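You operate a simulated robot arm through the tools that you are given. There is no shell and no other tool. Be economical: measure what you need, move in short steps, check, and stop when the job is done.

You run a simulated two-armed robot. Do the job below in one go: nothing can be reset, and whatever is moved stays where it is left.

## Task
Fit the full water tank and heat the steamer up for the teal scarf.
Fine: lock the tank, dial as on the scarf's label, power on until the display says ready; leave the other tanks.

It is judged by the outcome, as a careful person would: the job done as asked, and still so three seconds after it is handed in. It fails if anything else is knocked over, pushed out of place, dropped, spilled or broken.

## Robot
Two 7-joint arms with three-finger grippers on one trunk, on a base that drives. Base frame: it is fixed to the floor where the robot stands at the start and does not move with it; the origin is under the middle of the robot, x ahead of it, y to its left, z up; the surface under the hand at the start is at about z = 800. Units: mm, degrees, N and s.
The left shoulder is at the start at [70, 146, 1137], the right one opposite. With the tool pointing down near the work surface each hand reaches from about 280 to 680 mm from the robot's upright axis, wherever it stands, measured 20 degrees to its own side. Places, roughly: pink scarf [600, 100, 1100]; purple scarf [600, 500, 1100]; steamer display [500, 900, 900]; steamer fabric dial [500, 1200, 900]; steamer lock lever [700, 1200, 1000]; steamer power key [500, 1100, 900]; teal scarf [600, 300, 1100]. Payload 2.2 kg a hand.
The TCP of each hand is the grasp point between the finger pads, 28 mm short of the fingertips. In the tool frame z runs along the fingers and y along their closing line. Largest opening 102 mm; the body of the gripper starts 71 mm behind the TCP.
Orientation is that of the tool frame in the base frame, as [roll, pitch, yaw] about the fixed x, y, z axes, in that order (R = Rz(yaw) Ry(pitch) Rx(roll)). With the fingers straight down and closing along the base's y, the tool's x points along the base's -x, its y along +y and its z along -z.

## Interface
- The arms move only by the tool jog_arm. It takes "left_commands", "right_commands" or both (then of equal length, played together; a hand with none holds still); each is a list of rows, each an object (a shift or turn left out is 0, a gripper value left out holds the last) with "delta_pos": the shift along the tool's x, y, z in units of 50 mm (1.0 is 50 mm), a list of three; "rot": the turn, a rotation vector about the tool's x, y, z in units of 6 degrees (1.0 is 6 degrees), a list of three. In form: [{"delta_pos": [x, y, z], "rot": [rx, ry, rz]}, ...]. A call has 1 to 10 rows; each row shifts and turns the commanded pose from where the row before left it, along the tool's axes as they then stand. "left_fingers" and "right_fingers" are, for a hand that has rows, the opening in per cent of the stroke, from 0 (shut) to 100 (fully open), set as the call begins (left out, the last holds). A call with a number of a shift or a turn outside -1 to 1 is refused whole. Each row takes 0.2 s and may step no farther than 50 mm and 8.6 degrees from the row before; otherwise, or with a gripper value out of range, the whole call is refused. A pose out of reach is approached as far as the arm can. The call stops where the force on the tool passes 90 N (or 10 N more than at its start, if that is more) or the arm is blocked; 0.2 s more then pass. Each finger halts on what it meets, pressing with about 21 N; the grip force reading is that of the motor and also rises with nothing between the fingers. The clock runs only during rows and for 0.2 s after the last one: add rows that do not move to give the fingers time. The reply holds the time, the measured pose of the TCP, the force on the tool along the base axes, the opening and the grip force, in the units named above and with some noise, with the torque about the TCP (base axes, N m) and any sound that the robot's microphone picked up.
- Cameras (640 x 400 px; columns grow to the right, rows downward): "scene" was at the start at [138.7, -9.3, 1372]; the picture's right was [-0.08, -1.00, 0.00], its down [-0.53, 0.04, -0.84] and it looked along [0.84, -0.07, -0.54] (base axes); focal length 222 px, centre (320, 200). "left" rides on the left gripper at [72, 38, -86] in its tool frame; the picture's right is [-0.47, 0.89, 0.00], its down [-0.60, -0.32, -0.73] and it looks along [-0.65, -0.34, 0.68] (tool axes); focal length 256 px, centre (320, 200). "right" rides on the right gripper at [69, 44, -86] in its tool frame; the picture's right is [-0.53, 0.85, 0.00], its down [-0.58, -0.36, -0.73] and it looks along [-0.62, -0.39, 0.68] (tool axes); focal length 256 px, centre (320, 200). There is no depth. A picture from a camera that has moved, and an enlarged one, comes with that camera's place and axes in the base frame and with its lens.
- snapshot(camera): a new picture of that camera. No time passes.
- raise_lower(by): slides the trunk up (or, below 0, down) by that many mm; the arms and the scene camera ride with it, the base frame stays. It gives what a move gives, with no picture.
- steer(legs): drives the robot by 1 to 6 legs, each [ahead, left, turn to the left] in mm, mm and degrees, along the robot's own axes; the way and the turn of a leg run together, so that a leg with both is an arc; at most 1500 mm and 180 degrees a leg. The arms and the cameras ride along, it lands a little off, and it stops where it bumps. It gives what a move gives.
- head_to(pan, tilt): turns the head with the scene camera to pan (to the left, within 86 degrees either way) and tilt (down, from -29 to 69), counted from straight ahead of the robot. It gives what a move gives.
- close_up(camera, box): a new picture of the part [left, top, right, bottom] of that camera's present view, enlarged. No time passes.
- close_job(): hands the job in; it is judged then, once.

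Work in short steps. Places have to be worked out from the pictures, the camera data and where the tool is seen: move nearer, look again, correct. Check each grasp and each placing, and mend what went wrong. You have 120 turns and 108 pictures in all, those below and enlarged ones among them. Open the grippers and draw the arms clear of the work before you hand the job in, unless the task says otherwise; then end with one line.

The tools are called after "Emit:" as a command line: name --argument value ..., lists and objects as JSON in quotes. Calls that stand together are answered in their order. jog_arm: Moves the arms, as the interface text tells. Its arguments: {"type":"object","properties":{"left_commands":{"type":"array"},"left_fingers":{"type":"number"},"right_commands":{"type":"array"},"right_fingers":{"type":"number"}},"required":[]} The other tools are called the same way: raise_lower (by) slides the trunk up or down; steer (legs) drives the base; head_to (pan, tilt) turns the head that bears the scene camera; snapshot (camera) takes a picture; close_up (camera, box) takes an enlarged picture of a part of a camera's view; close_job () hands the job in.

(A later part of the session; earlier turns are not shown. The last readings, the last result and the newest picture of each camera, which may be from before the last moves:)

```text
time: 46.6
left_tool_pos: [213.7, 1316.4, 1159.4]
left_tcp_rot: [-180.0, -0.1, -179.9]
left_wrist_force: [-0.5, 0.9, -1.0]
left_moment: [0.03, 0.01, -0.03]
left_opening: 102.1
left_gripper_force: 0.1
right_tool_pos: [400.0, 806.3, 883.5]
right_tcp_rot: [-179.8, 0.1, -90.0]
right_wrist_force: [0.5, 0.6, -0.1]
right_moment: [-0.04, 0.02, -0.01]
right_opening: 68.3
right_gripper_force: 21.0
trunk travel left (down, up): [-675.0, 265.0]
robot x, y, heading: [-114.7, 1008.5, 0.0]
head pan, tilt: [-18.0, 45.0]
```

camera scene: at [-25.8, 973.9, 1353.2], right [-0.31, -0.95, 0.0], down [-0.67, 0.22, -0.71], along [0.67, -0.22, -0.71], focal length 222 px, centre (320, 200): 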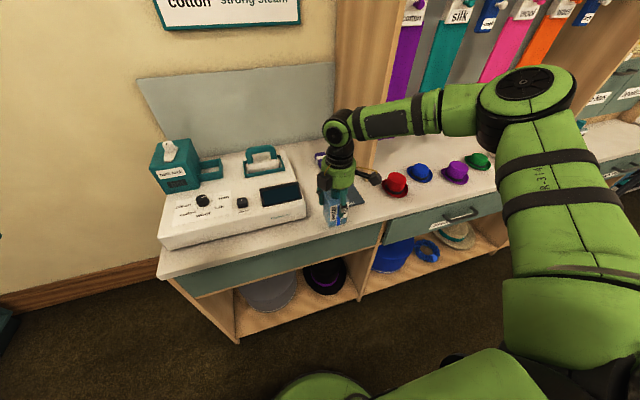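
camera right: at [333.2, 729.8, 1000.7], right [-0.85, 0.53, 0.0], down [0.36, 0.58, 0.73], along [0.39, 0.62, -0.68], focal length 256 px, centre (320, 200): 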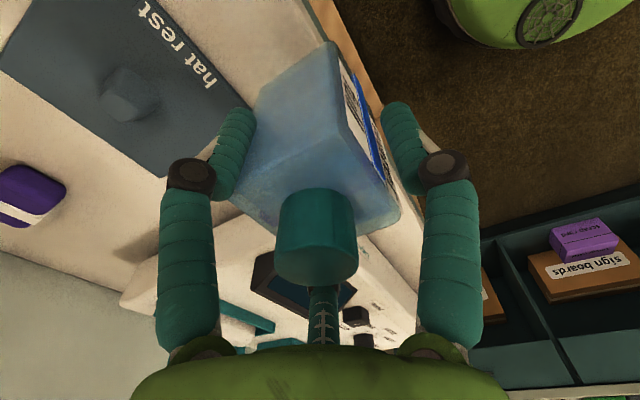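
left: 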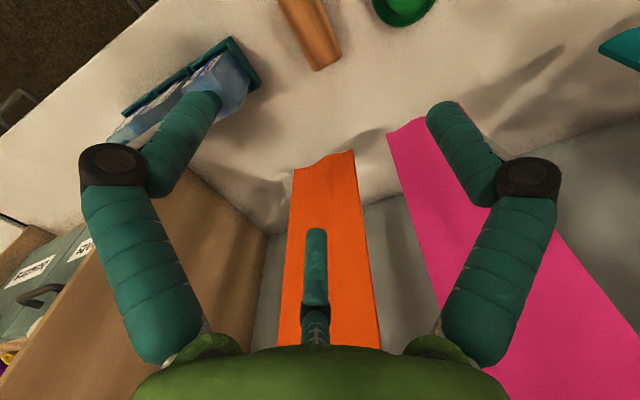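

Weight is off the hand, so the tank stands. Opening slightly (to ~86 mm).

Emit:
jog_arm --right_commands '[{}, {}, {}]' --right_fingers 85

Emit:
close_up --camera "scene" --box '[280, 140, 400, 260]'

Emit:
close_up --camera "right" --box '[180, 30, 480, 300]'

```text
time: 47.4
left_tool_pos: [213.8, 1316.8, 1158.7]
left_tcp_rot: [179.9, -0.1, -179.9]
left_wrist_force: [-0.2, -0.3, -0.1]
left_moment: [0.01, 0.02, 0.0]
left_opening: 102.1
left_gripper_force: 0.0
right_tool_pos: [400.4, 807.2, 884.4]
right_tcp_rot: [-179.9, 0.1, -89.8]
right_wrist_force: [0.8, 0.3, 0.7]
right_moment: [0.03, 0.03, 0.01]
right_opening: 86.8
right_gripper_force: 0.1
trunk travel left (down, up): [-675.0, 265.0]
robot x, y, heading: [-116.3, 1009.3, -0.1]
head pan, tilt: [-18.0, 45.0]
```

```text
3.33 times, centred on (340, 200) of scene
camera zoom: at [13.8, 983.7, 1353.2], right [-0.31, -0.95, 0.0], down [-0.67, 0.22, -0.71], along [0.67, -0.22, -0.71], focal length 740 px, centre (253, 200)
```

zoom: 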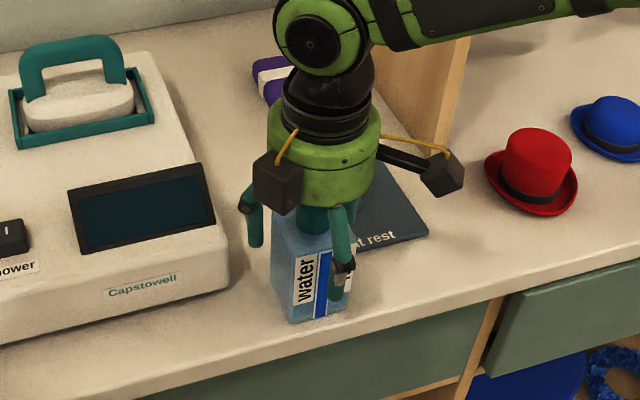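

```text
1.48 times, centred on (330, 165) of right
camera zoom: at [357.7, 737.1, 969.9], right [-0.85, 0.53, 0.0], down [0.36, 0.58, 0.73], along [0.39, 0.62, -0.68], focal length 379 px, centre (305, 252)
```

zoom: 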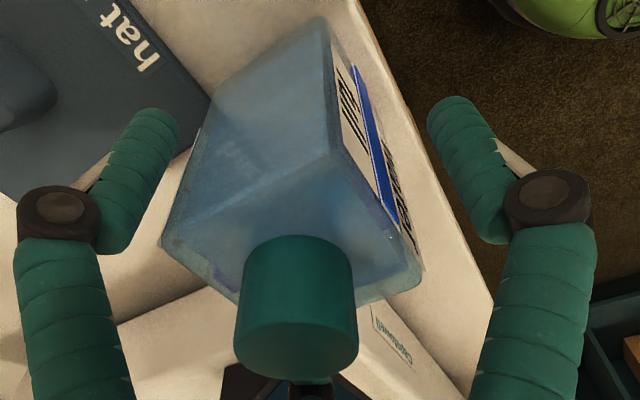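

The tank stands upright by itself. I raise the hand and turn it a further 90° so the lone finger faces −y.

Emit:
jog_arm --right_commands '[{"delta_pos": [0, 0, -0.5]}, {"delta_pos": [0, 0, -0.8]}, {"delta_pos": [0, 0, -0.8]}, {"delta_pos": [0, 0.5, -0.5], "rot": [0, 0, -1]}, {"rot": [0, 0, -1]}, {"rot": [0, 0, -1]}, {"rot": [0, 0, -1]}, {"rot": [0, 0, -1]}, {"rot": [0, 0, -1]}, {"rot": [0, 0, -1]}]'

Emit:
jog_arm --right_commands '[{"rot": [0, 0, -1]}, {"rot": [0, 0, -1]}, {"rot": [0, 0, -1]}, {"rot": [0, 0, -1]}, {"rot": [0, 0, -1]}, {"rot": [0, 0, -1]}, {"rot": [0, 0, -1]}, {"rot": [0, 0, -1]}, {}]'

```text
time: 49.6
left_tool_pos: [213.4, 1317.0, 1159.0]
left_tcp_rot: [180.0, 0.0, -179.8]
left_wrist_force: [-0.2, 0.2, -0.5]
left_moment: [-0.03, 0.03, 0.0]
left_opening: 101.7
left_gripper_force: 0.1
right_tool_pos: [376.0, 807.0, 1013.9]
right_tcp_rot: [-179.9, -0.1, -47.8]
right_wrist_force: [-0.6, 0.1, 0.5]
right_moment: [-0.01, -0.02, -0.03]
right_opening: 86.9
right_gripper_force: 0.1
trunk travel left (down, up): [-675.0, 265.0]
robot x, y, heading: [-113.3, 1009.1, -0.2]
head pan, tilt: [-18.0, 45.0]
```

```text
time: 51.6
left_tool_pos: [212.9, 1317.4, 1159.6]
left_tcp_rot: [180.0, 0.1, -180.0]
left_wrist_force: [-0.1, -0.6, 0.0]
left_moment: [-0.02, -0.01, 0.02]
left_opening: 102.1
left_gripper_force: 0.0
right_tool_pos: [377.0, 805.7, 1012.2]
right_tcp_rot: [-179.9, -0.1, 0.1]
right_wrist_force: [-0.5, -1.0, -1.2]
right_moment: [-0.01, -0.02, 0.0]
right_opening: 86.5
right_gripper_force: 0.0
trunk travel left (down, up): [-675.0, 265.0]
robot x, y, heading: [-114.7, 1008.1, -0.0]
head pan, tilt: [-18.0, 45.0]
```

The wrist allows it. I raise the hand and lower the trunk by 130 for better forward reach at counter height.

Emit:
jog_arm --right_commands '[{"delta_pos": [0, 0, -0.9]}, {"delta_pos": [0, 0, -0.9]}, {"delta_pos": [0, 0, -0.8]}]'

Emit:
raise_lower --by -130

Emit:
snapshot --camera "right"

Emit:
snapshot --camera "scene"

```text
time: 52.4
left_tool_pos: [213.4, 1316.8, 1158.8]
left_tcp_rot: [180.0, 0.1, -179.9]
left_wrist_force: [-0.7, 0.4, -0.1]
left_moment: [-0.03, -0.01, -0.05]
left_opening: 101.9
left_gripper_force: 0.1
right_tool_pos: [375.1, 808.3, 1144.5]
right_tcp_rot: [-180.0, -0.1, 0.1]
right_wrist_force: [-0.2, 0.5, 0.5]
right_moment: [0.0, 0.0, -0.03]
right_opening: 86.6
right_gripper_force: 0.1
trunk travel left (down, up): [-675.0, 265.0]
robot x, y, heading: [-112.8, 1010.6, -0.1]
head pan, tilt: [-18.0, 45.0]
```

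```text
time: 54.0
left_tool_pos: [214.2, 1317.2, 1029.8]
left_tcp_rot: [-180.0, 0.0, -179.9]
left_wrist_force: [0.9, 0.4, 0.8]
left_moment: [-0.01, 0.03, -0.01]
left_opening: 101.8
left_gripper_force: 0.2
right_tool_pos: [375.3, 807.1, 1013.5]
right_tcp_rot: [-179.9, -0.2, 0.0]
right_wrist_force: [-0.5, -0.3, -0.1]
right_moment: [0.0, -0.01, -0.01]
right_opening: 86.7
right_gripper_force: 0.1
trunk travel left (down, up): [-545.0, 395.0]
robot x, y, heading: [-110.3, 1010.0, 0.1]
head pan, tilt: [-18.0, 45.0]
```

```text
71 pictures are left
camera right: at [445.3, 763.8, 1100.2], right [-0.53, -0.85, 0.0], down [-0.58, 0.36, 0.73], along [-0.62, 0.39, -0.68], focal length 256 px, centre (320, 200)
```

right: 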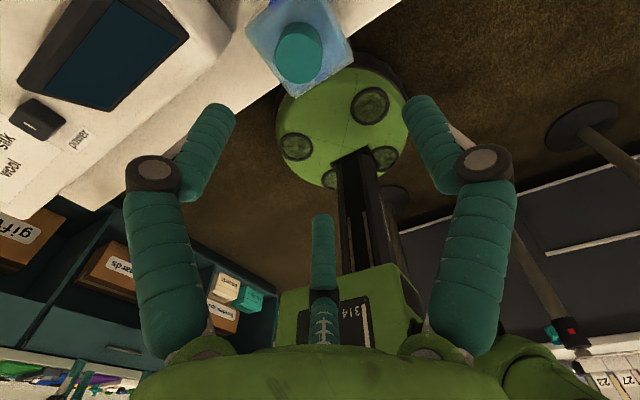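

```text
70 pictures are left
camera scene: at [13.7, 983.6, 1223.3], right [-0.31, -0.95, 0.0], down [-0.67, 0.22, -0.71], along [0.67, -0.22, -0.71], focal length 222 px, centre (320, 200)
```

scene: 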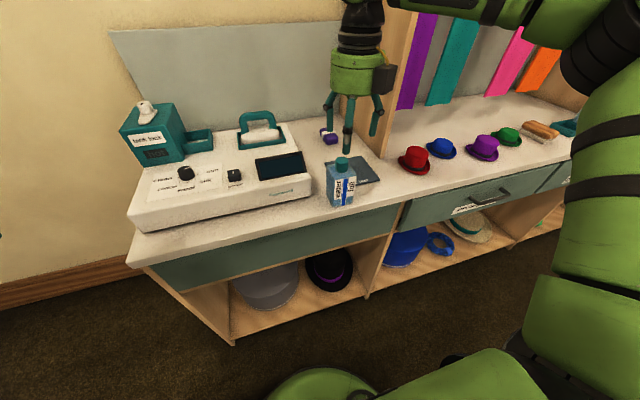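

I locate the standing tank precisely with a close-up.

Emit:
close_up --camera "scene" --box '[310, 145, 370, 215]'

```text
5.71 times, centred on (340, 180) of scene
camera zoom: at [13.7, 983.6, 1223.3], right [-0.31, -0.95, 0.0], down [-0.67, 0.22, -0.71], along [0.67, -0.22, -0.71], focal length 1268 px, centre (206, 314)
```

zoom: 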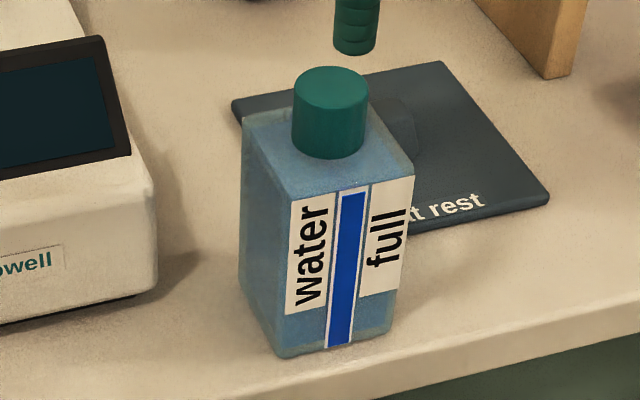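

Tank centre ≈ [405, 803]. I position over it and descend to the grip height.

Emit:
jog_arm --right_commands '[{"delta_pos": [0.6, 0.08, 0]}, {"delta_pos": [0, 0, 0.6]}, {"delta_pos": [0, 0, 0.6]}, {}]'

Emit:
snapshot --camera "right"

Emit:
close_up --camera "scene" --box '[290, 120, 390, 220]'

```text
time: 55.0
left_tool_pos: [213.9, 1317.5, 1029.4]
left_tcp_rot: [180.0, 0.0, -179.9]
left_wrist_force: [-0.5, 0.4, -0.9]
left_moment: [0.0, 0.0, 0.0]
left_opening: 101.7
left_gripper_force: 0.1
right_tool_pos: [405.8, 804.5, 953.8]
right_tcp_rot: [-179.9, -0.1, 0.0]
right_wrist_force: [0.0, -0.4, 0.3]
right_moment: [-0.02, 0.0, 0.0]
right_opening: 86.8
right_gripper_force: 0.1
trunk travel left (down, up): [-545.0, 395.0]
robot x, y, heading: [-110.4, 1009.2, 0.2]
head pan, tilt: [-18.0, 45.0]
```

```text
68 pictures are left
camera right: at [475.3, 759.8, 1039.9], right [-0.53, -0.85, 0.0], down [-0.58, 0.36, 0.73], along [-0.62, 0.39, -0.68], focal length 256 px, centre (320, 200)
```

right: 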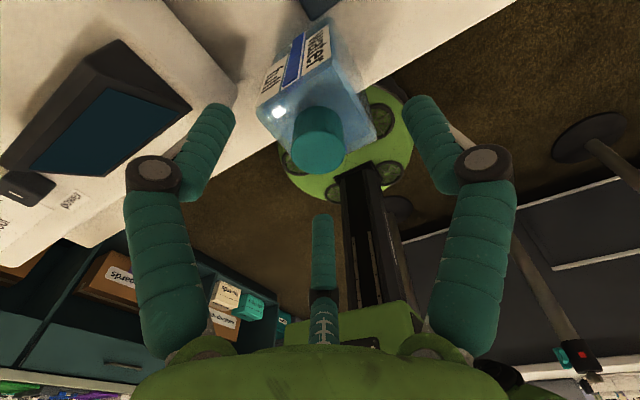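

```text
4.00 times, centred on (340, 170) of scene
camera zoom: at [13.8, 983.7, 1223.2], right [-0.31, -0.95, 0.0], down [-0.67, 0.22, -0.71], along [0.67, -0.22, -0.71], focal length 888 px, centre (240, 320)
```

zoom: 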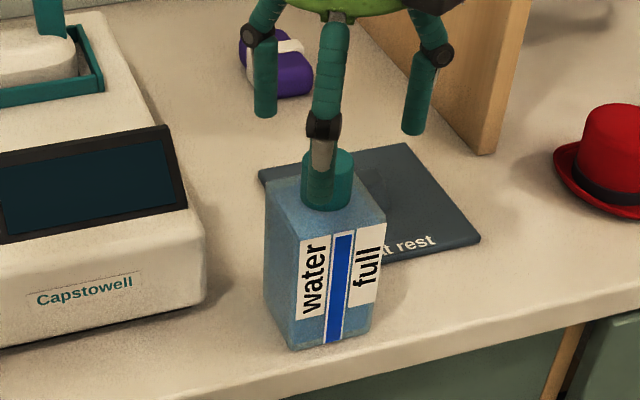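

Aligned. Descending the last 70 mm.

Emit:
jog_arm --right_commands '[{"delta_pos": [0, 0, 0.5]}, {"delta_pos": [0, 0, 0.5]}, {"delta_pos": [0, 0, 0.38]}, {}]'

Emit:
close_up --camera "scene" --box '[290, 120, 390, 220]'

Emit:
snapshot --camera "right"

```text
time: 56.0
left_tool_pos: [213.0, 1317.0, 1029.1]
left_tcp_rot: [-180.0, 0.0, -179.9]
left_wrist_force: [0.1, -0.1, 0.2]
left_moment: [-0.03, -0.01, -0.02]
left_opening: 102.0
left_gripper_force: 0.1
right_tool_pos: [404.9, 803.8, 883.8]
right_tcp_rot: [-179.9, -0.1, 0.2]
right_wrist_force: [0.6, -0.3, 0.4]
right_moment: [0.03, -0.02, 0.03]
right_opening: 86.6
right_gripper_force: 0.0
trunk travel left (down, up): [-545.0, 395.0]
robot x, y, heading: [-110.9, 1012.8, -0.1]
head pan, tilt: [-18.0, 45.0]
```

```text
4.00 times, centred on (340, 170) of scene
camera zoom: at [13.7, 983.7, 1223.3], right [-0.31, -0.95, 0.0], down [-0.67, 0.22, -0.71], along [0.67, -0.22, -0.71], focal length 888 px, centre (240, 320)
```

zoom: 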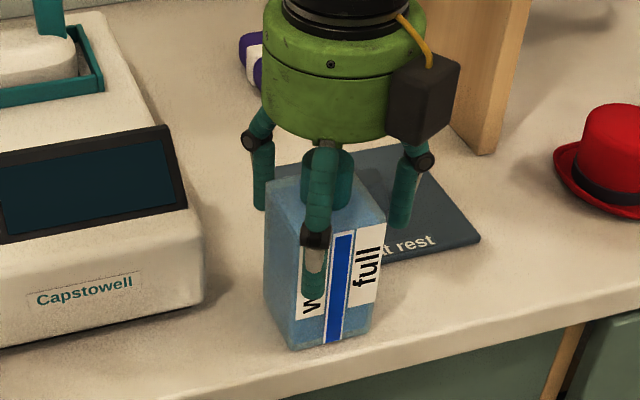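

```text
65 pictures are left
camera right: at [475.2, 759.5, 970.6], right [-0.53, -0.85, 0.0], down [-0.58, 0.36, 0.73], along [-0.62, 0.39, -0.68], focal length 256 px, centre (320, 200)
```

right: 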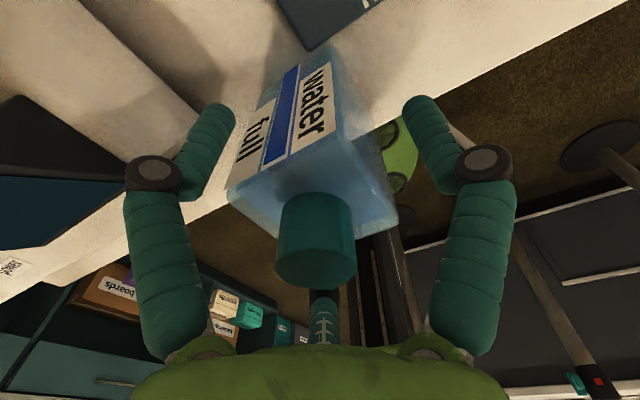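

Fingers straddle the tank. Closing.

Emit:
jog_arm --right_commands '[{}, {}, {}, {}]' --right_fingers 0

Emit:
close_up --camera "scene" --box '[290, 120, 390, 220]'

Emit:
snapshot --camera "right"

```text
time: 57.0
left_tool_pos: [212.8, 1316.9, 1028.5]
left_tcp_rot: [-180.0, 0.0, -179.9]
left_wrist_force: [-0.4, 0.0, 0.4]
left_moment: [-0.06, -0.01, 0.01]
left_opening: 102.1
left_gripper_force: 0.1
right_tool_pos: [406.0, 804.0, 884.3]
right_tcp_rot: [-179.9, 0.0, 0.0]
right_wrist_force: [-0.2, 0.7, 1.4]
right_moment: [0.18, 0.0, 0.0]
right_opening: 68.2
right_gripper_force: 21.3
trunk travel left (down, up): [-545.0, 395.0]
robot x, y, heading: [-110.6, 1009.8, 0.0]
head pan, tilt: [-18.0, 45.0]
```

```text
4.00 times, centred on (340, 170) of scene
camera zoom: at [13.5, 983.8, 1223.3], right [-0.31, -0.95, 0.0], down [-0.67, 0.22, -0.71], along [0.67, -0.22, -0.71], focal length 888 px, centre (240, 320)
```

zoom: 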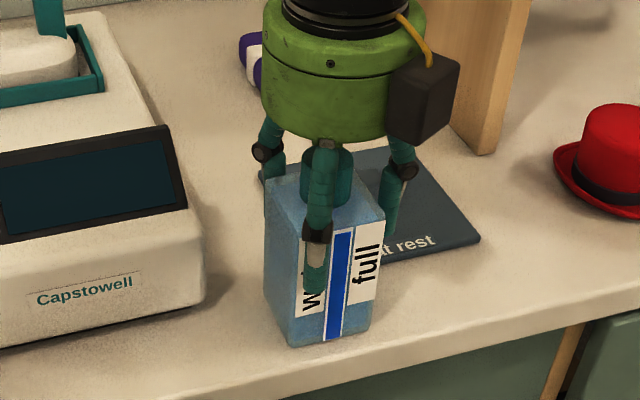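

```text
63 pictures are left
camera right: at [475.1, 759.7, 971.1], right [-0.53, -0.85, 0.0], down [-0.58, 0.36, 0.73], along [-0.62, 0.39, -0.68], focal length 256 px, centre (320, 200)
```

right: 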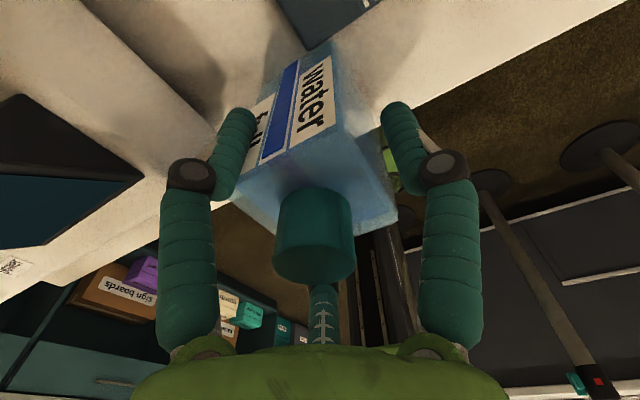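

Same 68 mm, so the three-finger geometry is real. For tower clearance I re-grip 12 mm higher and 8 mm further from the tower side.

Emit:
jog_arm --right_commands '[{}, {}, {"delta_pos": [0, 0.16, -0.24]}, {}]' --right_fingers 85

Emit:
jog_arm --right_commands '[{}, {}, {}, {}]' --right_fingers 0

Emit:
jog_arm --right_commands '[{"delta_pos": [0, 0, -0.1]}, {"delta_pos": [0, 0, -0.2]}, {}, {}]'

Emit:
close_up --camera "scene" --box '[290, 120, 390, 220]'

Emit:
snapshot --camera "right"

```text
time: 58.0
left_tool_pos: [214.1, 1316.7, 1029.4]
left_tcp_rot: [-179.9, -0.1, -179.9]
left_wrist_force: [-0.1, -0.8, -0.3]
left_moment: [-0.04, -0.02, 0.0]
left_opening: 102.0
left_gripper_force: 0.1
right_tool_pos: [406.6, 795.2, 896.8]
right_tcp_rot: [-179.9, -0.1, 0.1]
right_wrist_force: [-0.6, 0.6, 0.2]
right_moment: [0.0, 0.03, 0.02]
right_opening: 86.5
right_gripper_force: 0.0
trunk travel left (down, up): [-545.0, 395.0]
robot x, y, heading: [-115.6, 1008.7, -0.1]
head pan, tilt: [-18.0, 45.0]
```

```text
time: 59.0
left_tool_pos: [213.0, 1316.6, 1029.6]
left_tcp_rot: [180.0, 0.0, -179.8]
left_wrist_force: [-0.1, 0.2, -0.2]
left_moment: [0.01, 0.01, 0.0]
left_opening: 102.1
left_gripper_force: 0.0
right_tool_pos: [406.7, 795.4, 895.2]
right_tcp_rot: [180.0, -0.1, 0.2]
right_wrist_force: [0.9, -0.2, 2.8]
right_moment: [0.14, 0.01, 0.0]
right_opening: 68.2
right_gripper_force: 21.5
trunk travel left (down, up): [-545.0, 395.0]
robot x, y, heading: [-111.7, 1008.6, 0.1]
head pan, tilt: [-18.0, 45.0]
```

```text
time: 60.0
left_tool_pos: [213.4, 1316.5, 1029.7]
left_tcp_rot: [180.0, 0.0, -179.9]
left_wrist_force: [0.1, 0.2, 0.4]
left_moment: [0.0, 0.01, -0.02]
left_opening: 101.9
left_gripper_force: 0.1
right_tool_pos: [406.0, 795.6, 911.0]
right_tcp_rot: [-180.0, -0.1, 0.2]
right_wrist_force: [0.3, 0.8, -2.4]
right_moment: [-0.03, 0.02, -0.02]
right_opening: 68.1
right_gripper_force: 20.5
trunk travel left (down, up): [-545.0, 395.0]
robot x, y, heading: [-113.9, 1012.8, 0.0]
head pan, tilt: [-18.0, 45.0]
```

```text
4.00 times, centred on (340, 170) of scene
camera zoom: at [14.1, 983.6, 1223.2], right [-0.31, -0.95, 0.0], down [-0.67, 0.22, -0.71], along [0.67, -0.22, -0.71], focal length 888 px, centre (240, 320)
```

zoom: 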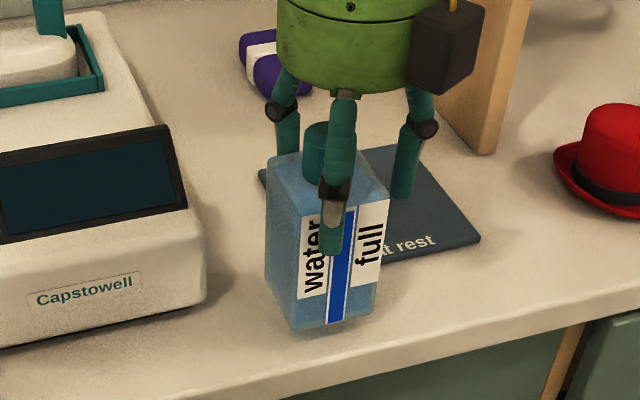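

```text
61 pictures are left
camera right: at [475.8, 751.6, 997.9], right [-0.53, -0.85, 0.0], down [-0.58, 0.36, 0.73], along [-0.62, 0.39, -0.68], focal length 256 px, centre (320, 200)
```

right: 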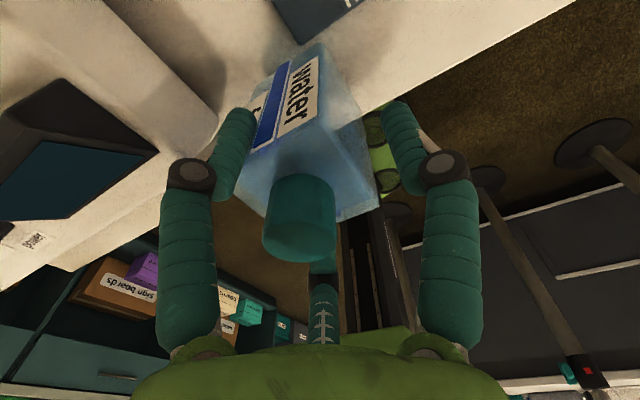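

Held firmly with better offset. I lift 150 mm, then drive left so the socket lies in front-right of the robot.

Emit:
jog_arm --right_commands '[{"delta_pos": [0, 0, -0.5]}, {"delta_pos": [0, 0, -0.7]}, {"delta_pos": [0, 0, -0.7]}, {"delta_pos": [0, 0, -0.7]}, {"delta_pos": [0, 0, -0.5]}, {}]'

Emit:
steer --legs '[[0, 335, 0], [150, 0, 0]]'

Emit:
head_to --pan -12 --tilt 35

Emit:
snapshot --camera "scene"

```text
time: 61.4
left_tool_pos: [214.6, 1317.4, 1028.0]
left_tcp_rot: [179.9, 0.0, -180.0]
left_wrist_force: [0.3, 0.1, 0.0]
left_moment: [0.01, -0.01, -0.01]
left_opening: 102.3
left_gripper_force: 0.0
right_tool_pos: [397.8, 788.4, 1059.8]
right_tcp_rot: [180.0, 0.0, 0.0]
right_wrist_force: [-0.1, 0.1, -2.0]
right_moment: [-0.03, 0.01, 0.01]
right_opening: 68.1
right_gripper_force: 20.8
right hand out of reach, approached as far as the arm can: row 5
trunk travel left (down, up): [-545.0, 395.0]
robot x, y, heading: [-113.5, 1008.6, -0.1]
head pan, tilt: [-18.0, 45.0]
```

```text
time: 64.5
left_tool_pos: [361.7, 1650.3, 1029.6]
left_tcp_rot: [180.0, 0.0, -179.8]
left_wrist_force: [0.2, -0.3, 0.2]
left_moment: [-0.04, 0.02, 0.01]
left_opening: 102.1
left_gripper_force: 0.1
right_tool_pos: [544.8, 1123.7, 1061.5]
right_tcp_rot: [-179.8, -0.2, 0.3]
right_wrist_force: [-0.2, -0.7, -2.6]
right_moment: [-0.03, 0.03, 0.0]
right_opening: 68.0
right_gripper_force: 21.1
trunk travel left (down, up): [-545.0, 395.0]
robot x, y, heading: [32.4, 1343.1, 0.2]
head pan, tilt: [-18.0, 45.0]
```

```text
time: 65.2
left_tool_pos: [363.2, 1650.1, 1028.7]
left_tcp_rot: [-179.9, 0.1, -179.9]
left_wrist_force: [0.7, 0.1, 0.8]
left_moment: [0.0, 0.0, -0.01]
left_opening: 102.1
left_gripper_force: 0.1
right_tool_pos: [545.0, 1123.6, 1060.1]
right_tcp_rot: [-179.8, -0.1, 0.2]
right_wrist_force: [-0.2, -0.4, -2.8]
right_moment: [-0.04, 0.0, -0.01]
right_opening: 68.2
right_gripper_force: 21.5
trunk travel left (down, up): [-545.0, 395.0]
robot x, y, heading: [37.1, 1341.0, 0.4]
head pan, tilt: [-12.0, 35.0]
```

```text
60 pictures are left
camera scene: at [171.2, 1323.9, 1237.9], right [-0.21, -0.98, 0.0], down [-0.56, 0.12, -0.82], along [0.8, -0.17, -0.57], focal length 222 px, centre (320, 200)
```

scene: 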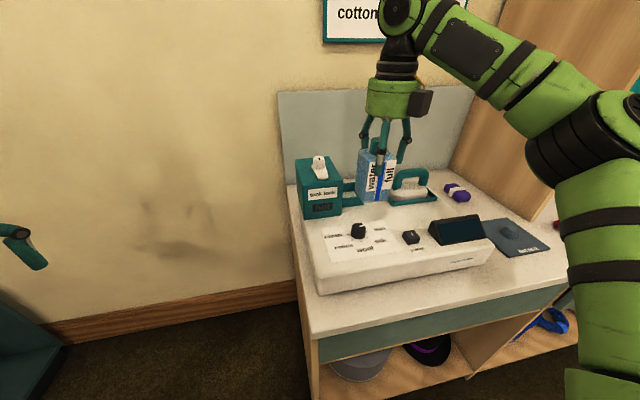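

Now descend and advance toward the point above the socket ([676,1133], z≈1015), checking reach.

Emit:
jog_arm --right_commands '[{"delta_pos": [0, 0, 0.45]}, {"delta_pos": [0.5, -0.05, 0.45]}, {"delta_pos": [0.5, -0.05, 0]}, {"delta_pos": [0.5, -0.05, 0]}, {"delta_pos": [0.5, -0.05, 0]}, {}]'

Emit:
snapshot --camera "scene"

Emit:
snapshot --camera "right"

```text
time: 66.6
left_tool_pos: [360.8, 1650.5, 1029.1]
left_tcp_rot: [179.9, 0.0, -179.9]
left_wrist_force: [0.1, -0.9, -0.3]
left_moment: [0.0, 0.0, 0.0]
left_opening: 101.8
left_gripper_force: 0.1
right_tool_pos: [569.1, 1123.9, 1015.1]
right_tcp_rot: [-180.0, -0.1, 0.3]
right_wrist_force: [0.3, 0.3, -2.7]
right_moment: [-0.07, 0.0, -0.01]
right_opening: 67.9
right_gripper_force: 20.9
right hand out of reach, approached as far as the arm can: row 2, 3, 4, 5
trunk travel left (down, up): [-545.0, 395.0]
robot x, y, heading: [33.6, 1343.3, 0.3]
head pan, tilt: [-12.0, 35.0]
```

```text
59 pictures are left
camera scene: at [170.7, 1323.9, 1238.0], right [-0.21, -0.98, 0.0], down [-0.56, 0.12, -0.82], along [0.8, -0.17, -0.57], focal length 222 px, centre (320, 200)
```

scene: 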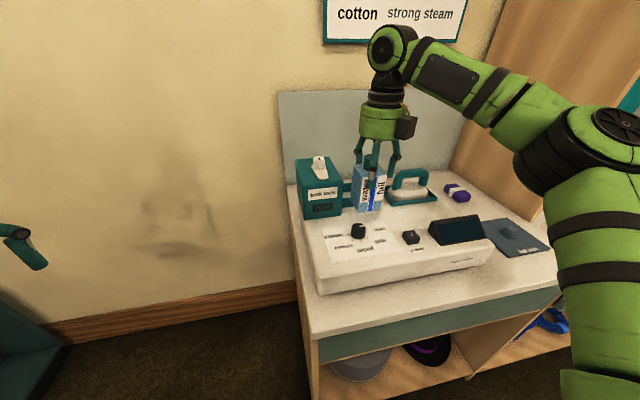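

```text
58 pictures are left
camera right: at [639.4, 1079.2, 1102.2], right [-0.53, -0.85, 0.0], down [-0.58, 0.36, 0.73], along [-0.62, 0.39, -0.68], focal length 256 px, centre (320, 200)
```

right: 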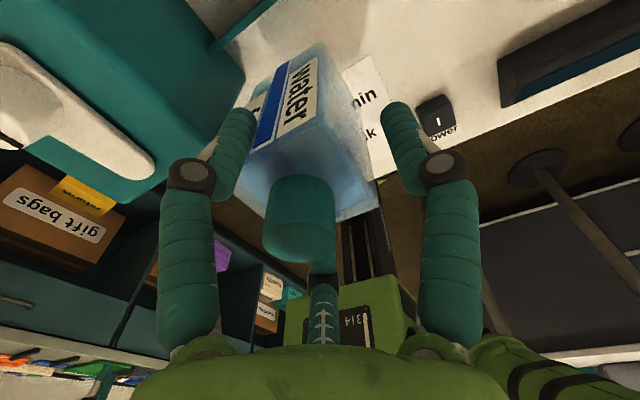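

Reach-limited at x=569; wrist is well above the shoulder, so I raise the trunk 180 and compensate with the hand.

Emit:
raise_lower --by 180

Emit:
jog_arm --right_commands '[{"delta_pos": [0, 0, 0.9]}, {"delta_pos": [0, 0, 0.9]}, {"delta_pos": [0, 0, 0.9]}, {"delta_pos": [0, 0, 0.8]}, {"delta_pos": [0.5, -0.04, 0]}, {"delta_pos": [0.5, -0.04, 0]}, {"delta_pos": [0.5, -0.04, 0]}, {"delta_pos": [0.5, -0.04, 0]}, {}]'

```text
time: 68.6
left_tool_pos: [361.4, 1648.5, 1208.8]
left_tcp_rot: [180.0, -0.1, -179.9]
left_wrist_force: [-0.5, -0.1, -0.2]
left_moment: [0.0, -0.02, -0.01]
left_opening: 102.1
left_gripper_force: 0.0
right_tool_pos: [569.9, 1122.4, 1196.0]
right_tcp_rot: [-179.8, -0.1, 0.2]
right_wrist_force: [-0.7, 0.2, -2.8]
right_moment: [-0.02, -0.05, 0.02]
right_opening: 67.9
right_gripper_force: 21.4
trunk travel left (down, up): [-725.0, 215.0]
robot x, y, heading: [35.5, 1346.8, -0.1]
head pan, tilt: [-12.0, 35.0]
```

```text
time: 70.6
left_tool_pos: [362.1, 1650.7, 1209.4]
left_tcp_rot: [-180.0, 0.0, -179.9]
left_wrist_force: [-0.5, 0.6, 0.4]
left_moment: [-0.01, -0.01, 0.04]
left_opening: 101.8
left_gripper_force: 0.0
right_tool_pos: [608.0, 1101.6, 1031.5]
right_tcp_rot: [-179.8, -0.2, 0.1]
right_wrist_force: [-0.7, 0.2, -1.8]
right_moment: [-0.03, 0.0, -0.02]
right_opening: 68.0
right_gripper_force: 20.9
right hand out of reach, approached as far as the arm can: row 6, 7, 8
trunk travel left (down, up): [-725.0, 215.0]
robot x, y, heading: [34.4, 1345.6, 0.1]
head pan, tilt: [-12.0, 35.0]
```

Limit now at ~573 ahead. I try bringing the base 65 mm closer (it stops on contact).

Emit:
steer --legs '[[65, 0, 0]]'

```text
time: 71.6
left_tool_pos: [420.6, 1678.7, 1208.9]
left_tcp_rot: [180.0, -0.1, -179.6]
left_wrist_force: [1.3, -0.7, -0.1]
left_moment: [0.09, 0.13, 0.02]
left_opening: 101.9
left_gripper_force: 0.0
right_tool_pos: [671.0, 1130.3, 1029.6]
right_tcp_rot: [-179.8, -0.2, 0.5]
right_wrist_force: [0.1, -1.5, -3.3]
right_moment: [0.03, 0.03, 0.01]
right_opening: 68.1
right_gripper_force: 21.1
trunk travel left (down, up): [-725.0, 215.0]
robot x, y, heading: [95.4, 1374.9, 0.6]
head pan, tilt: [-12.0, 35.0]
```

Base now at x=95; hand at [671,1130]. Let me look.

Emit:
snapshot --camera "scene"

Emit:
close_up --camera "scene" --box '[230, 170, 390, 300]'

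Emit:
snapshot --camera "right"

```text
57 pictures are left
camera scene: at [232.8, 1351.0, 1417.7], right [-0.2, -0.98, 0.0], down [-0.56, 0.12, -0.82], along [0.8, -0.16, -0.58], focal length 222 px, centre (320, 200)
```

scene: 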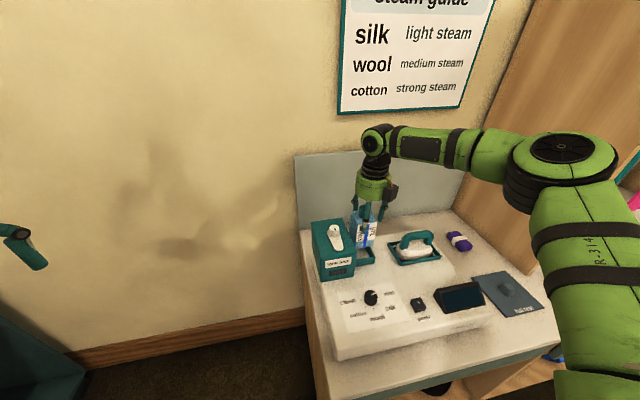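

```text
3.08 times, centred on (310, 235) of scene
camera zoom: at [232.8, 1351.0, 1417.7], right [-0.2, -0.98, 0.0], down [-0.56, 0.12, -0.82], along [0.8, -0.16, -0.58], focal length 683 px, centre (351, 92)
```

zoom: 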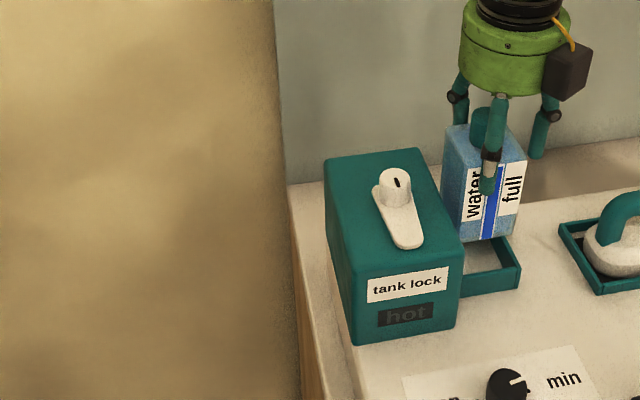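

```text
55 pictures are left
camera right: at [741.1, 1087.6, 1115.6], right [-0.53, -0.85, 0.0], down [-0.58, 0.36, 0.73], along [-0.62, 0.39, -0.68], focal length 256 px, centre (320, 200)
```

right: 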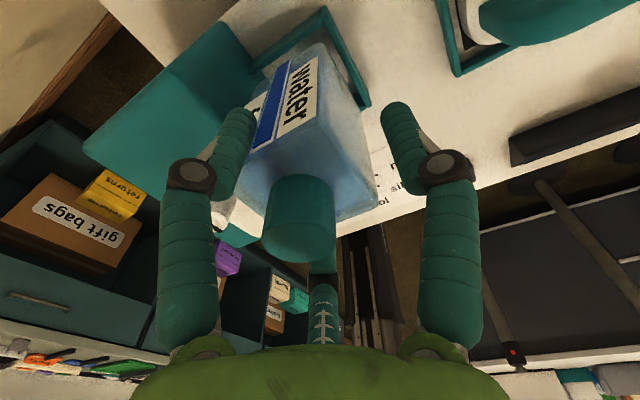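

I take a tighter zoom to measure tank versus socket.

Emit:
close_up --camera "scene" --box '[325, 190, 375, 270]'

Emit:
close_up --camera "right" --box '[200, 0, 400, 130]'

```text
5.00 times, centred on (350, 230) of scene
camera zoom: at [232.8, 1351.0, 1417.7], right [-0.2, -0.98, 0.0], down [-0.56, 0.12, -0.82], along [0.8, -0.16, -0.58], focal length 1110 px, centre (170, 50)
```

zoom: 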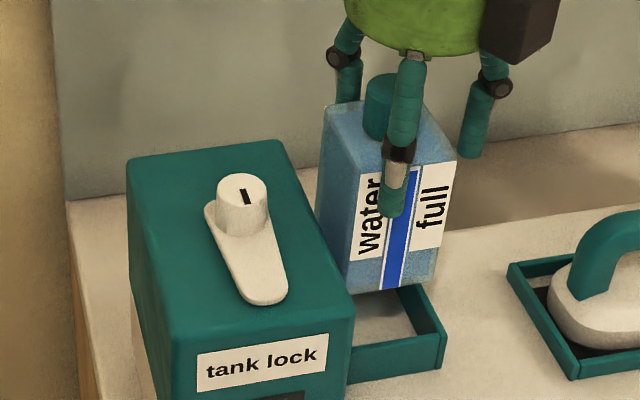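

```text
3.08 times, centred on (300, 65) of right
camera zoom: at [741.1, 1087.6, 1115.6], right [-0.53, -0.85, 0.0], down [-0.58, 0.36, 0.73], along [-0.62, 0.39, -0.68], focal length 788 px, centre (382, 615)
```

zoom: 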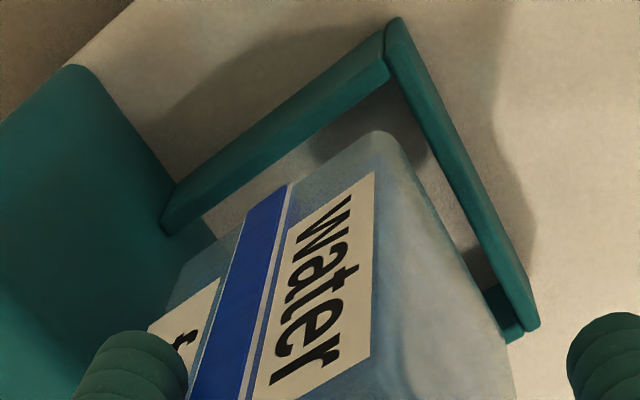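

Tank centre is at TCP + (2.4, 7.7); socket centre est. (671, 1142). I shift slightly and lower to just above the rim, then look.

Emit:
jog_arm --right_commands '[{"delta_pos": [-0.05, -0.08, 0.1]}, {"delta_pos": [0, 0, 0.4]}, {}]'

Emit:
close_up --camera "scene" --box '[325, 190, 375, 270]'

Emit:
close_up --camera "right" --box '[200, 0, 400, 130]'

```text
time: 72.4
left_tool_pos: [410.4, 1682.5, 1211.1]
left_tcp_rot: [179.7, 0.2, -179.3]
left_wrist_force: [0.2, -0.8, -0.5]
left_moment: [0.08, 0.04, -0.02]
left_opening: 102.0
left_gripper_force: 0.0
right_tool_pos: [658.3, 1143.0, 1005.6]
right_tcp_rot: [-179.3, -0.2, 1.1]
right_wrist_force: [-1.5, -1.5, -1.6]
right_moment: [0.13, -0.06, 0.03]
right_opening: 68.0
right_gripper_force: 21.3
right hand out of reach, approached as far as the arm can: row 2
trunk travel left (down, up): [-725.0, 215.0]
robot x, y, heading: [86.9, 1374.4, 0.5]
head pan, tilt: [-12.0, 35.0]
```

```text
5.00 times, centred on (350, 230) of scene
camera zoom: at [223.9, 1352.7, 1417.9], right [-0.2, -0.98, 0.0], down [-0.56, 0.11, -0.82], along [0.8, -0.16, -0.57], focal length 1110 px, centre (170, 50)
```

zoom: 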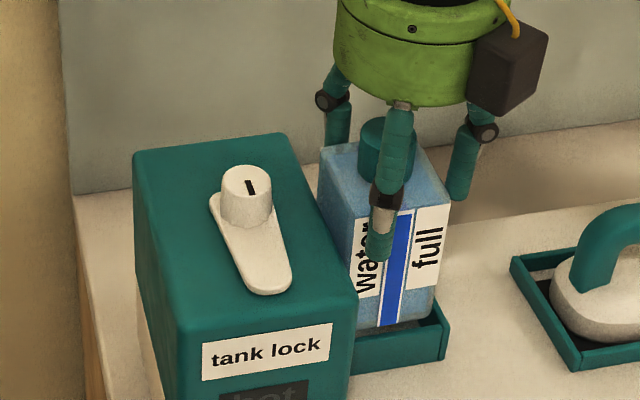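

```text
3.08 times, centred on (300, 65) of right
camera zoom: at [728.3, 1098.8, 1091.2], right [-0.52, -0.86, -0.01], down [-0.59, 0.34, 0.73], along [-0.62, 0.39, -0.68], focal length 788 px, centre (382, 615)
```

zoom: 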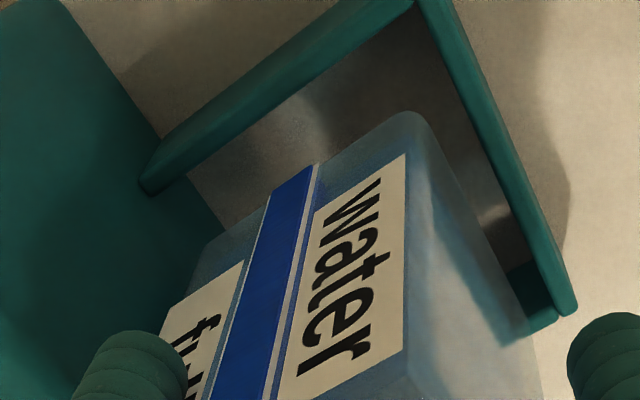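

The base is pressing on the cabinet and drifting, so I'll retreat: shift the tank away from the tower, up, and back the base off; then approach with the robot turned left so the right shoulder is further forward.

Emit:
jog_arm --right_commands '[{"delta_pos": [-0.2, 0.2, 0]}, {"delta_pos": [-0.4, 0.1, -0.4]}, {"delta_pos": [-0.4, 0, -0.6]}, {}]'

Emit:
steer --legs '[[-200, 0, 0]]'

```text
time: 73.6
left_tool_pos: [417.7, 1706.0, 1207.9]
left_tcp_rot: [179.9, 0.2, -179.2]
left_wrist_force: [-0.9, 0.4, 0.4]
left_moment: [0.0, -0.02, -0.01]
left_opening: 101.8
left_gripper_force: 0.1
right_tool_pos: [615.8, 1145.8, 1055.0]
right_tcp_rot: [-179.8, -0.2, 0.8]
right_wrist_force: [0.1, -0.8, -2.3]
right_moment: [0.03, 0.0, -0.01]
right_opening: 68.0
right_gripper_force: 21.1
trunk travel left (down, up): [-725.0, 215.0]
robot x, y, heading: [92.7, 1396.1, 0.9]
head pan, tilt: [-12.0, 35.0]
stopped in row 4 (right hand): the arm was blocked; the commanded pose is now the measured one
```

```text
time: 75.2
left_tool_pos: [217.4, 1703.0, 1207.5]
left_tcp_rot: [-179.9, -0.1, -179.2]
left_wrist_force: [0.1, 0.6, -0.4]
left_moment: [-0.03, 0.01, -0.02]
left_opening: 101.9
left_gripper_force: 0.2
right_tool_pos: [416.2, 1143.6, 1054.9]
right_tcp_rot: [-179.7, -0.1, 0.8]
right_wrist_force: [0.7, 0.0, -2.9]
right_moment: [-0.03, 0.04, 0.0]
right_opening: 68.0
right_gripper_force: 21.1
trunk travel left (down, up): [-725.0, 215.0]
robot x, y, heading: [-111.4, 1393.9, 0.7]
head pan, tilt: [-12.0, 35.0]
```

Clear of the tower. I turn the robot 45° left in place, then shift it in −y, staying back from the steamer.

Emit:
steer --legs '[[0, 0, 44], [-145, -140, 0]]'

Emit:
jog_arm --right_commands '[{"rot": [0, 0, 1]}, {"rot": [0, 0, 1]}, {"rot": [0, 0, 1]}, {"rot": [0, 0, 1]}, {"rot": [0, 0, 1]}, {"rot": [0, 0, 1]}, {"rot": [0, 0, 1]}, {"rot": [0, 0, 0.5]}, {}]'

Emit:
head_to --pan -45 --tilt 38

Emit:
snapshot --camera "scene"

```text
time: 78.9
left_tool_pos: [-94.9, 1643.3, 1207.2]
left_tcp_rot: [180.0, -0.1, -135.1]
left_wrist_force: [-0.3, 0.8, -0.3]
left_moment: [-0.01, 0.0, -0.02]
left_opening: 101.7
left_gripper_force: 0.1
right_tool_pos: [438.0, 1379.0, 1055.2]
right_tcp_rot: [-179.9, -0.1, 45.0]
right_wrist_force: [0.3, 0.8, -2.7]
right_moment: [0.0, 0.01, 0.0]
right_opening: 68.0
right_gripper_force: 21.2
trunk travel left (down, up): [-725.0, 215.0]
robot x, y, heading: [-111.9, 1197.7, 44.8]
head pan, tilt: [-12.0, 35.0]
```

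```text
time: 80.9
left_tool_pos: [-94.3, 1641.8, 1209.1]
left_tcp_rot: [179.8, 0.1, -135.1]
left_wrist_force: [-0.3, -0.1, 0.6]
left_moment: [0.02, 0.02, -0.04]
left_opening: 102.0
left_gripper_force: 0.0
right_tool_pos: [437.0, 1376.6, 1056.6]
right_tcp_rot: [-179.7, 0.1, -0.2]
right_wrist_force: [0.4, -0.4, -2.9]
right_moment: [0.0, 0.02, -0.01]
right_opening: 67.9
right_gripper_force: 20.7
trunk travel left (down, up): [-725.0, 215.0]
robot x, y, heading: [-107.3, 1192.9, 44.7]
head pan, tilt: [-12.0, 35.0]
```

```text
time: 81.8
left_tool_pos: [-94.6, 1641.4, 1208.8]
left_tcp_rot: [180.0, 0.0, -135.1]
left_wrist_force: [0.8, -0.3, 0.2]
left_moment: [-0.04, -0.01, -0.01]
left_opening: 101.8
left_gripper_force: 0.0
right_tool_pos: [438.6, 1376.7, 1055.5]
right_tcp_rot: [-179.7, 0.0, 0.1]
right_wrist_force: [-0.4, 0.1, -2.5]
right_moment: [-0.02, -0.03, -0.01]
right_opening: 68.0
right_gripper_force: 21.0
trunk travel left (down, up): [-725.0, 215.0]
robot x, y, heading: [-112.0, 1193.4, 44.9]
head pan, tilt: [-45.0, 38.0]
```

```text
50 pictures are left
camera scene: at [11.3, 1226.9, 1413.5], right [0.0, -1.0, 0.0], down [-0.62, 0.0, -0.79], along [0.79, 0.0, -0.62], focal length 222 px, centre (320, 200)
```

scene: 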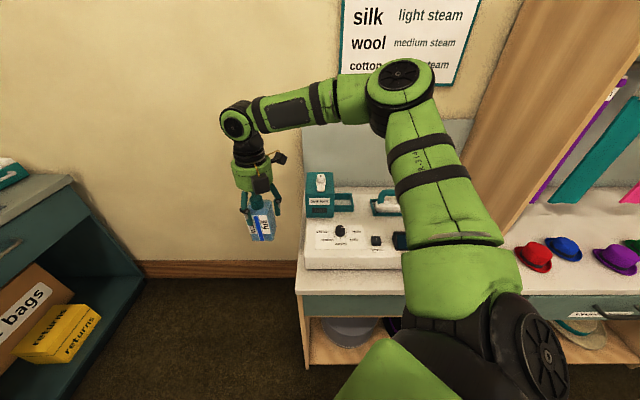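

Now I swing the hand in −y to line up with the socket (y≈1134), staying in front at x≈438.

Emit:
jog_arm --right_commands '[{"delta_pos": [0, 0.6, 0]}, {"delta_pos": [0, 0.8, 0]}, {"delta_pos": [0, 0.8, 0]}, {"delta_pos": [0, 0.8, 0]}, {"delta_pos": [0, 0.8, 0]}, {"delta_pos": [0, 0.6, 0]}, {"delta_pos": [0, 0.5, 0]}, {}]'

Emit:
steer --legs '[[99, -99, 0]]'

Emit:
snapshot --camera "scene"

```text
time: 83.6
left_tool_pos: [-94.0, 1641.3, 1208.8]
left_tcp_rot: [-180.0, 0.1, -135.1]
left_wrist_force: [0.0, 0.4, -0.2]
left_moment: [-0.02, -0.04, 0.0]
left_opening: 101.9
left_gripper_force: 0.1
right_tool_pos: [437.6, 1133.0, 1054.5]
right_tcp_rot: [-179.8, 0.0, 0.0]
right_wrist_force: [-1.4, 0.4, -2.8]
right_moment: [-0.05, 0.0, -0.01]
right_opening: 67.9
right_gripper_force: 20.5
trunk travel left (down, up): [-725.0, 215.0]
robot x, y, heading: [-109.7, 1192.9, 44.5]
head pan, tilt: [-45.0, 38.0]
```

```text
time: 85.0
left_tool_pos: [43.4, 1640.4, 1208.7]
left_tcp_rot: [-179.9, 0.1, -135.1]
left_wrist_force: [0.0, 0.9, 1.0]
left_moment: [0.0, -0.05, 0.0]
left_opening: 102.0
left_gripper_force: 0.1
right_tool_pos: [573.1, 1129.8, 1056.2]
right_tcp_rot: [-179.6, 0.0, 0.0]
right_wrist_force: [-0.4, 0.3, -2.6]
right_moment: [-0.02, 0.01, -0.02]
right_opening: 67.8
right_gripper_force: 21.0
trunk travel left (down, up): [-725.0, 215.0]
robot x, y, heading: [30.4, 1194.3, 44.9]
head pan, tilt: [-45.0, 38.0]
```

```text
49 pictures are left
camera scene: at [147.3, 1225.7, 1413.7], right [0.0, -1.0, 0.0], down [-0.61, 0.0, -0.79], along [0.79, 0.0, -0.61], focal length 222 px, centre (320, 200)
```

scene: 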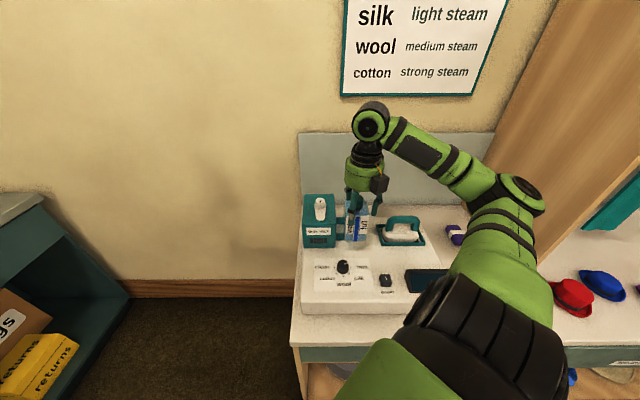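

Base is free of contact here. Advance to above the socket (x≈668, y≈1132, z≈1030).

Emit:
jog_arm --right_commands '[{"delta_pos": [0.3, 0, 0.25]}, {"delta_pos": [0.4, -0.02, 0.25]}, {"delta_pos": [0.4, -0.02, 0]}, {"delta_pos": [0.4, 0, 0]}, {"delta_pos": [0.4, 0, 0]}, {}]'

Emit:
close_up --camera "scene" --box '[290, 150, 420, 260]'

Emit:
close_up --camera "right" --box '[200, 0, 400, 130]'

```text
time: 86.4
left_tool_pos: [45.6, 1640.5, 1208.5]
left_tcp_rot: [179.9, 0.0, -135.2]
left_wrist_force: [0.1, -0.1, -1.0]
left_moment: [-0.01, -0.02, -0.01]
left_opening: 102.0
left_gripper_force: 0.0
right_tool_pos: [670.9, 1131.0, 1030.0]
right_tcp_rot: [-179.7, 0.0, -0.1]
right_wrist_force: [0.8, -0.2, -2.8]
right_moment: [0.0, -0.03, -0.01]
right_opening: 68.0
right_gripper_force: 21.5
trunk travel left (down, up): [-725.0, 215.0]
robot x, y, heading: [30.2, 1191.6, 44.9]
head pan, tilt: [-45.0, 38.0]
```

```text
3.64 times, centred on (355, 205) of scene
camera zoom: at [149.9, 1225.4, 1413.5], right [0.0, -1.0, 0.0], down [-0.62, 0.0, -0.79], along [0.79, 0.0, -0.62], focal length 807 px, centre (193, 182)
```

zoom: 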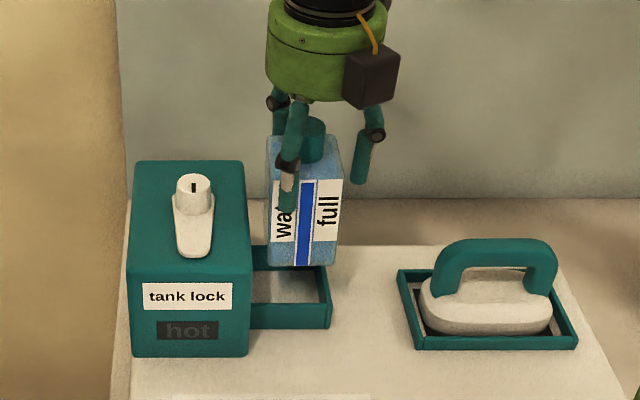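

```text
3.08 times, centred on (300, 65) of right
camera zoom: at [740.2, 1087.3, 1116.1], right [-0.54, -0.84, 0.0], down [-0.58, 0.36, 0.73], along [-0.62, 0.4, -0.68], focal length 788 px, centre (382, 615)
```

zoom: 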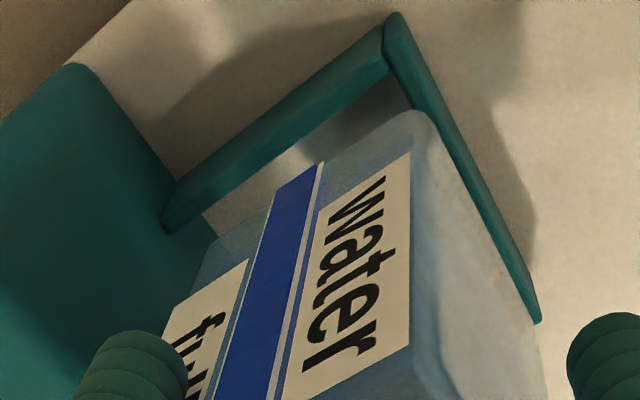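

The tank has slid ~7 mm in the grip from touching the tower earlier; now centred at about (673,1132). I shift −4.5 in x, +9 in y and lower to just above the rim.

Emit:
jog_arm --right_commands '[{"delta_pos": [-0.09, -0.18, 0]}, {"delta_pos": [0, 0, 0.26]}, {"delta_pos": [0, 0, 0.26]}, {}]'

Emit:
close_up --camera "scene" --box '[310, 170, 380, 250]'

Emit:
close_up --camera "right" --box '[200, 0, 400, 130]'

```text
time: 87.4
left_tool_pos: [45.9, 1640.5, 1208.5]
left_tcp_rot: [-180.0, 0.0, -135.1]
left_wrist_force: [0.1, -1.0, 0.4]
left_moment: [0.02, 0.01, 0.0]
left_opening: 101.9
left_gripper_force: 0.1
right_tool_pos: [665.6, 1140.8, 1004.2]
right_tcp_rot: [-179.7, -0.1, -0.2]
right_wrist_force: [0.1, -0.2, -2.2]
right_moment: [0.0, 0.0, 0.02]
right_opening: 68.0
right_gripper_force: 20.8
trunk travel left (down, up): [-725.0, 215.0]
robot x, y, heading: [27.6, 1192.6, 44.8]
head pan, tilt: [-45.0, 38.0]
```

```text
5.00 times, centred on (345, 210) of scene
camera zoom: at [149.8, 1225.9, 1413.5], right [0.0, -1.0, 0.0], down [-0.62, 0.0, -0.79], along [0.79, 0.0, -0.62], focal length 1110 px, centre (195, 150)
```

zoom: 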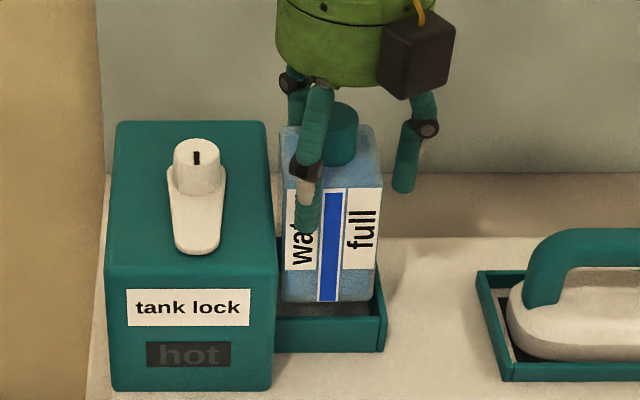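

```text
3.08 times, centred on (300, 65) of right
camera zoom: at [735.0, 1097.0, 1090.3], right [-0.54, -0.84, 0.0], down [-0.58, 0.36, 0.73], along [-0.62, 0.4, -0.68], focal length 788 px, centre (382, 615)
```

zoom: 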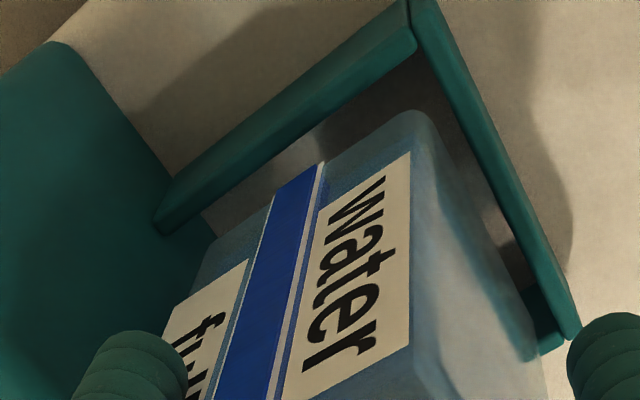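

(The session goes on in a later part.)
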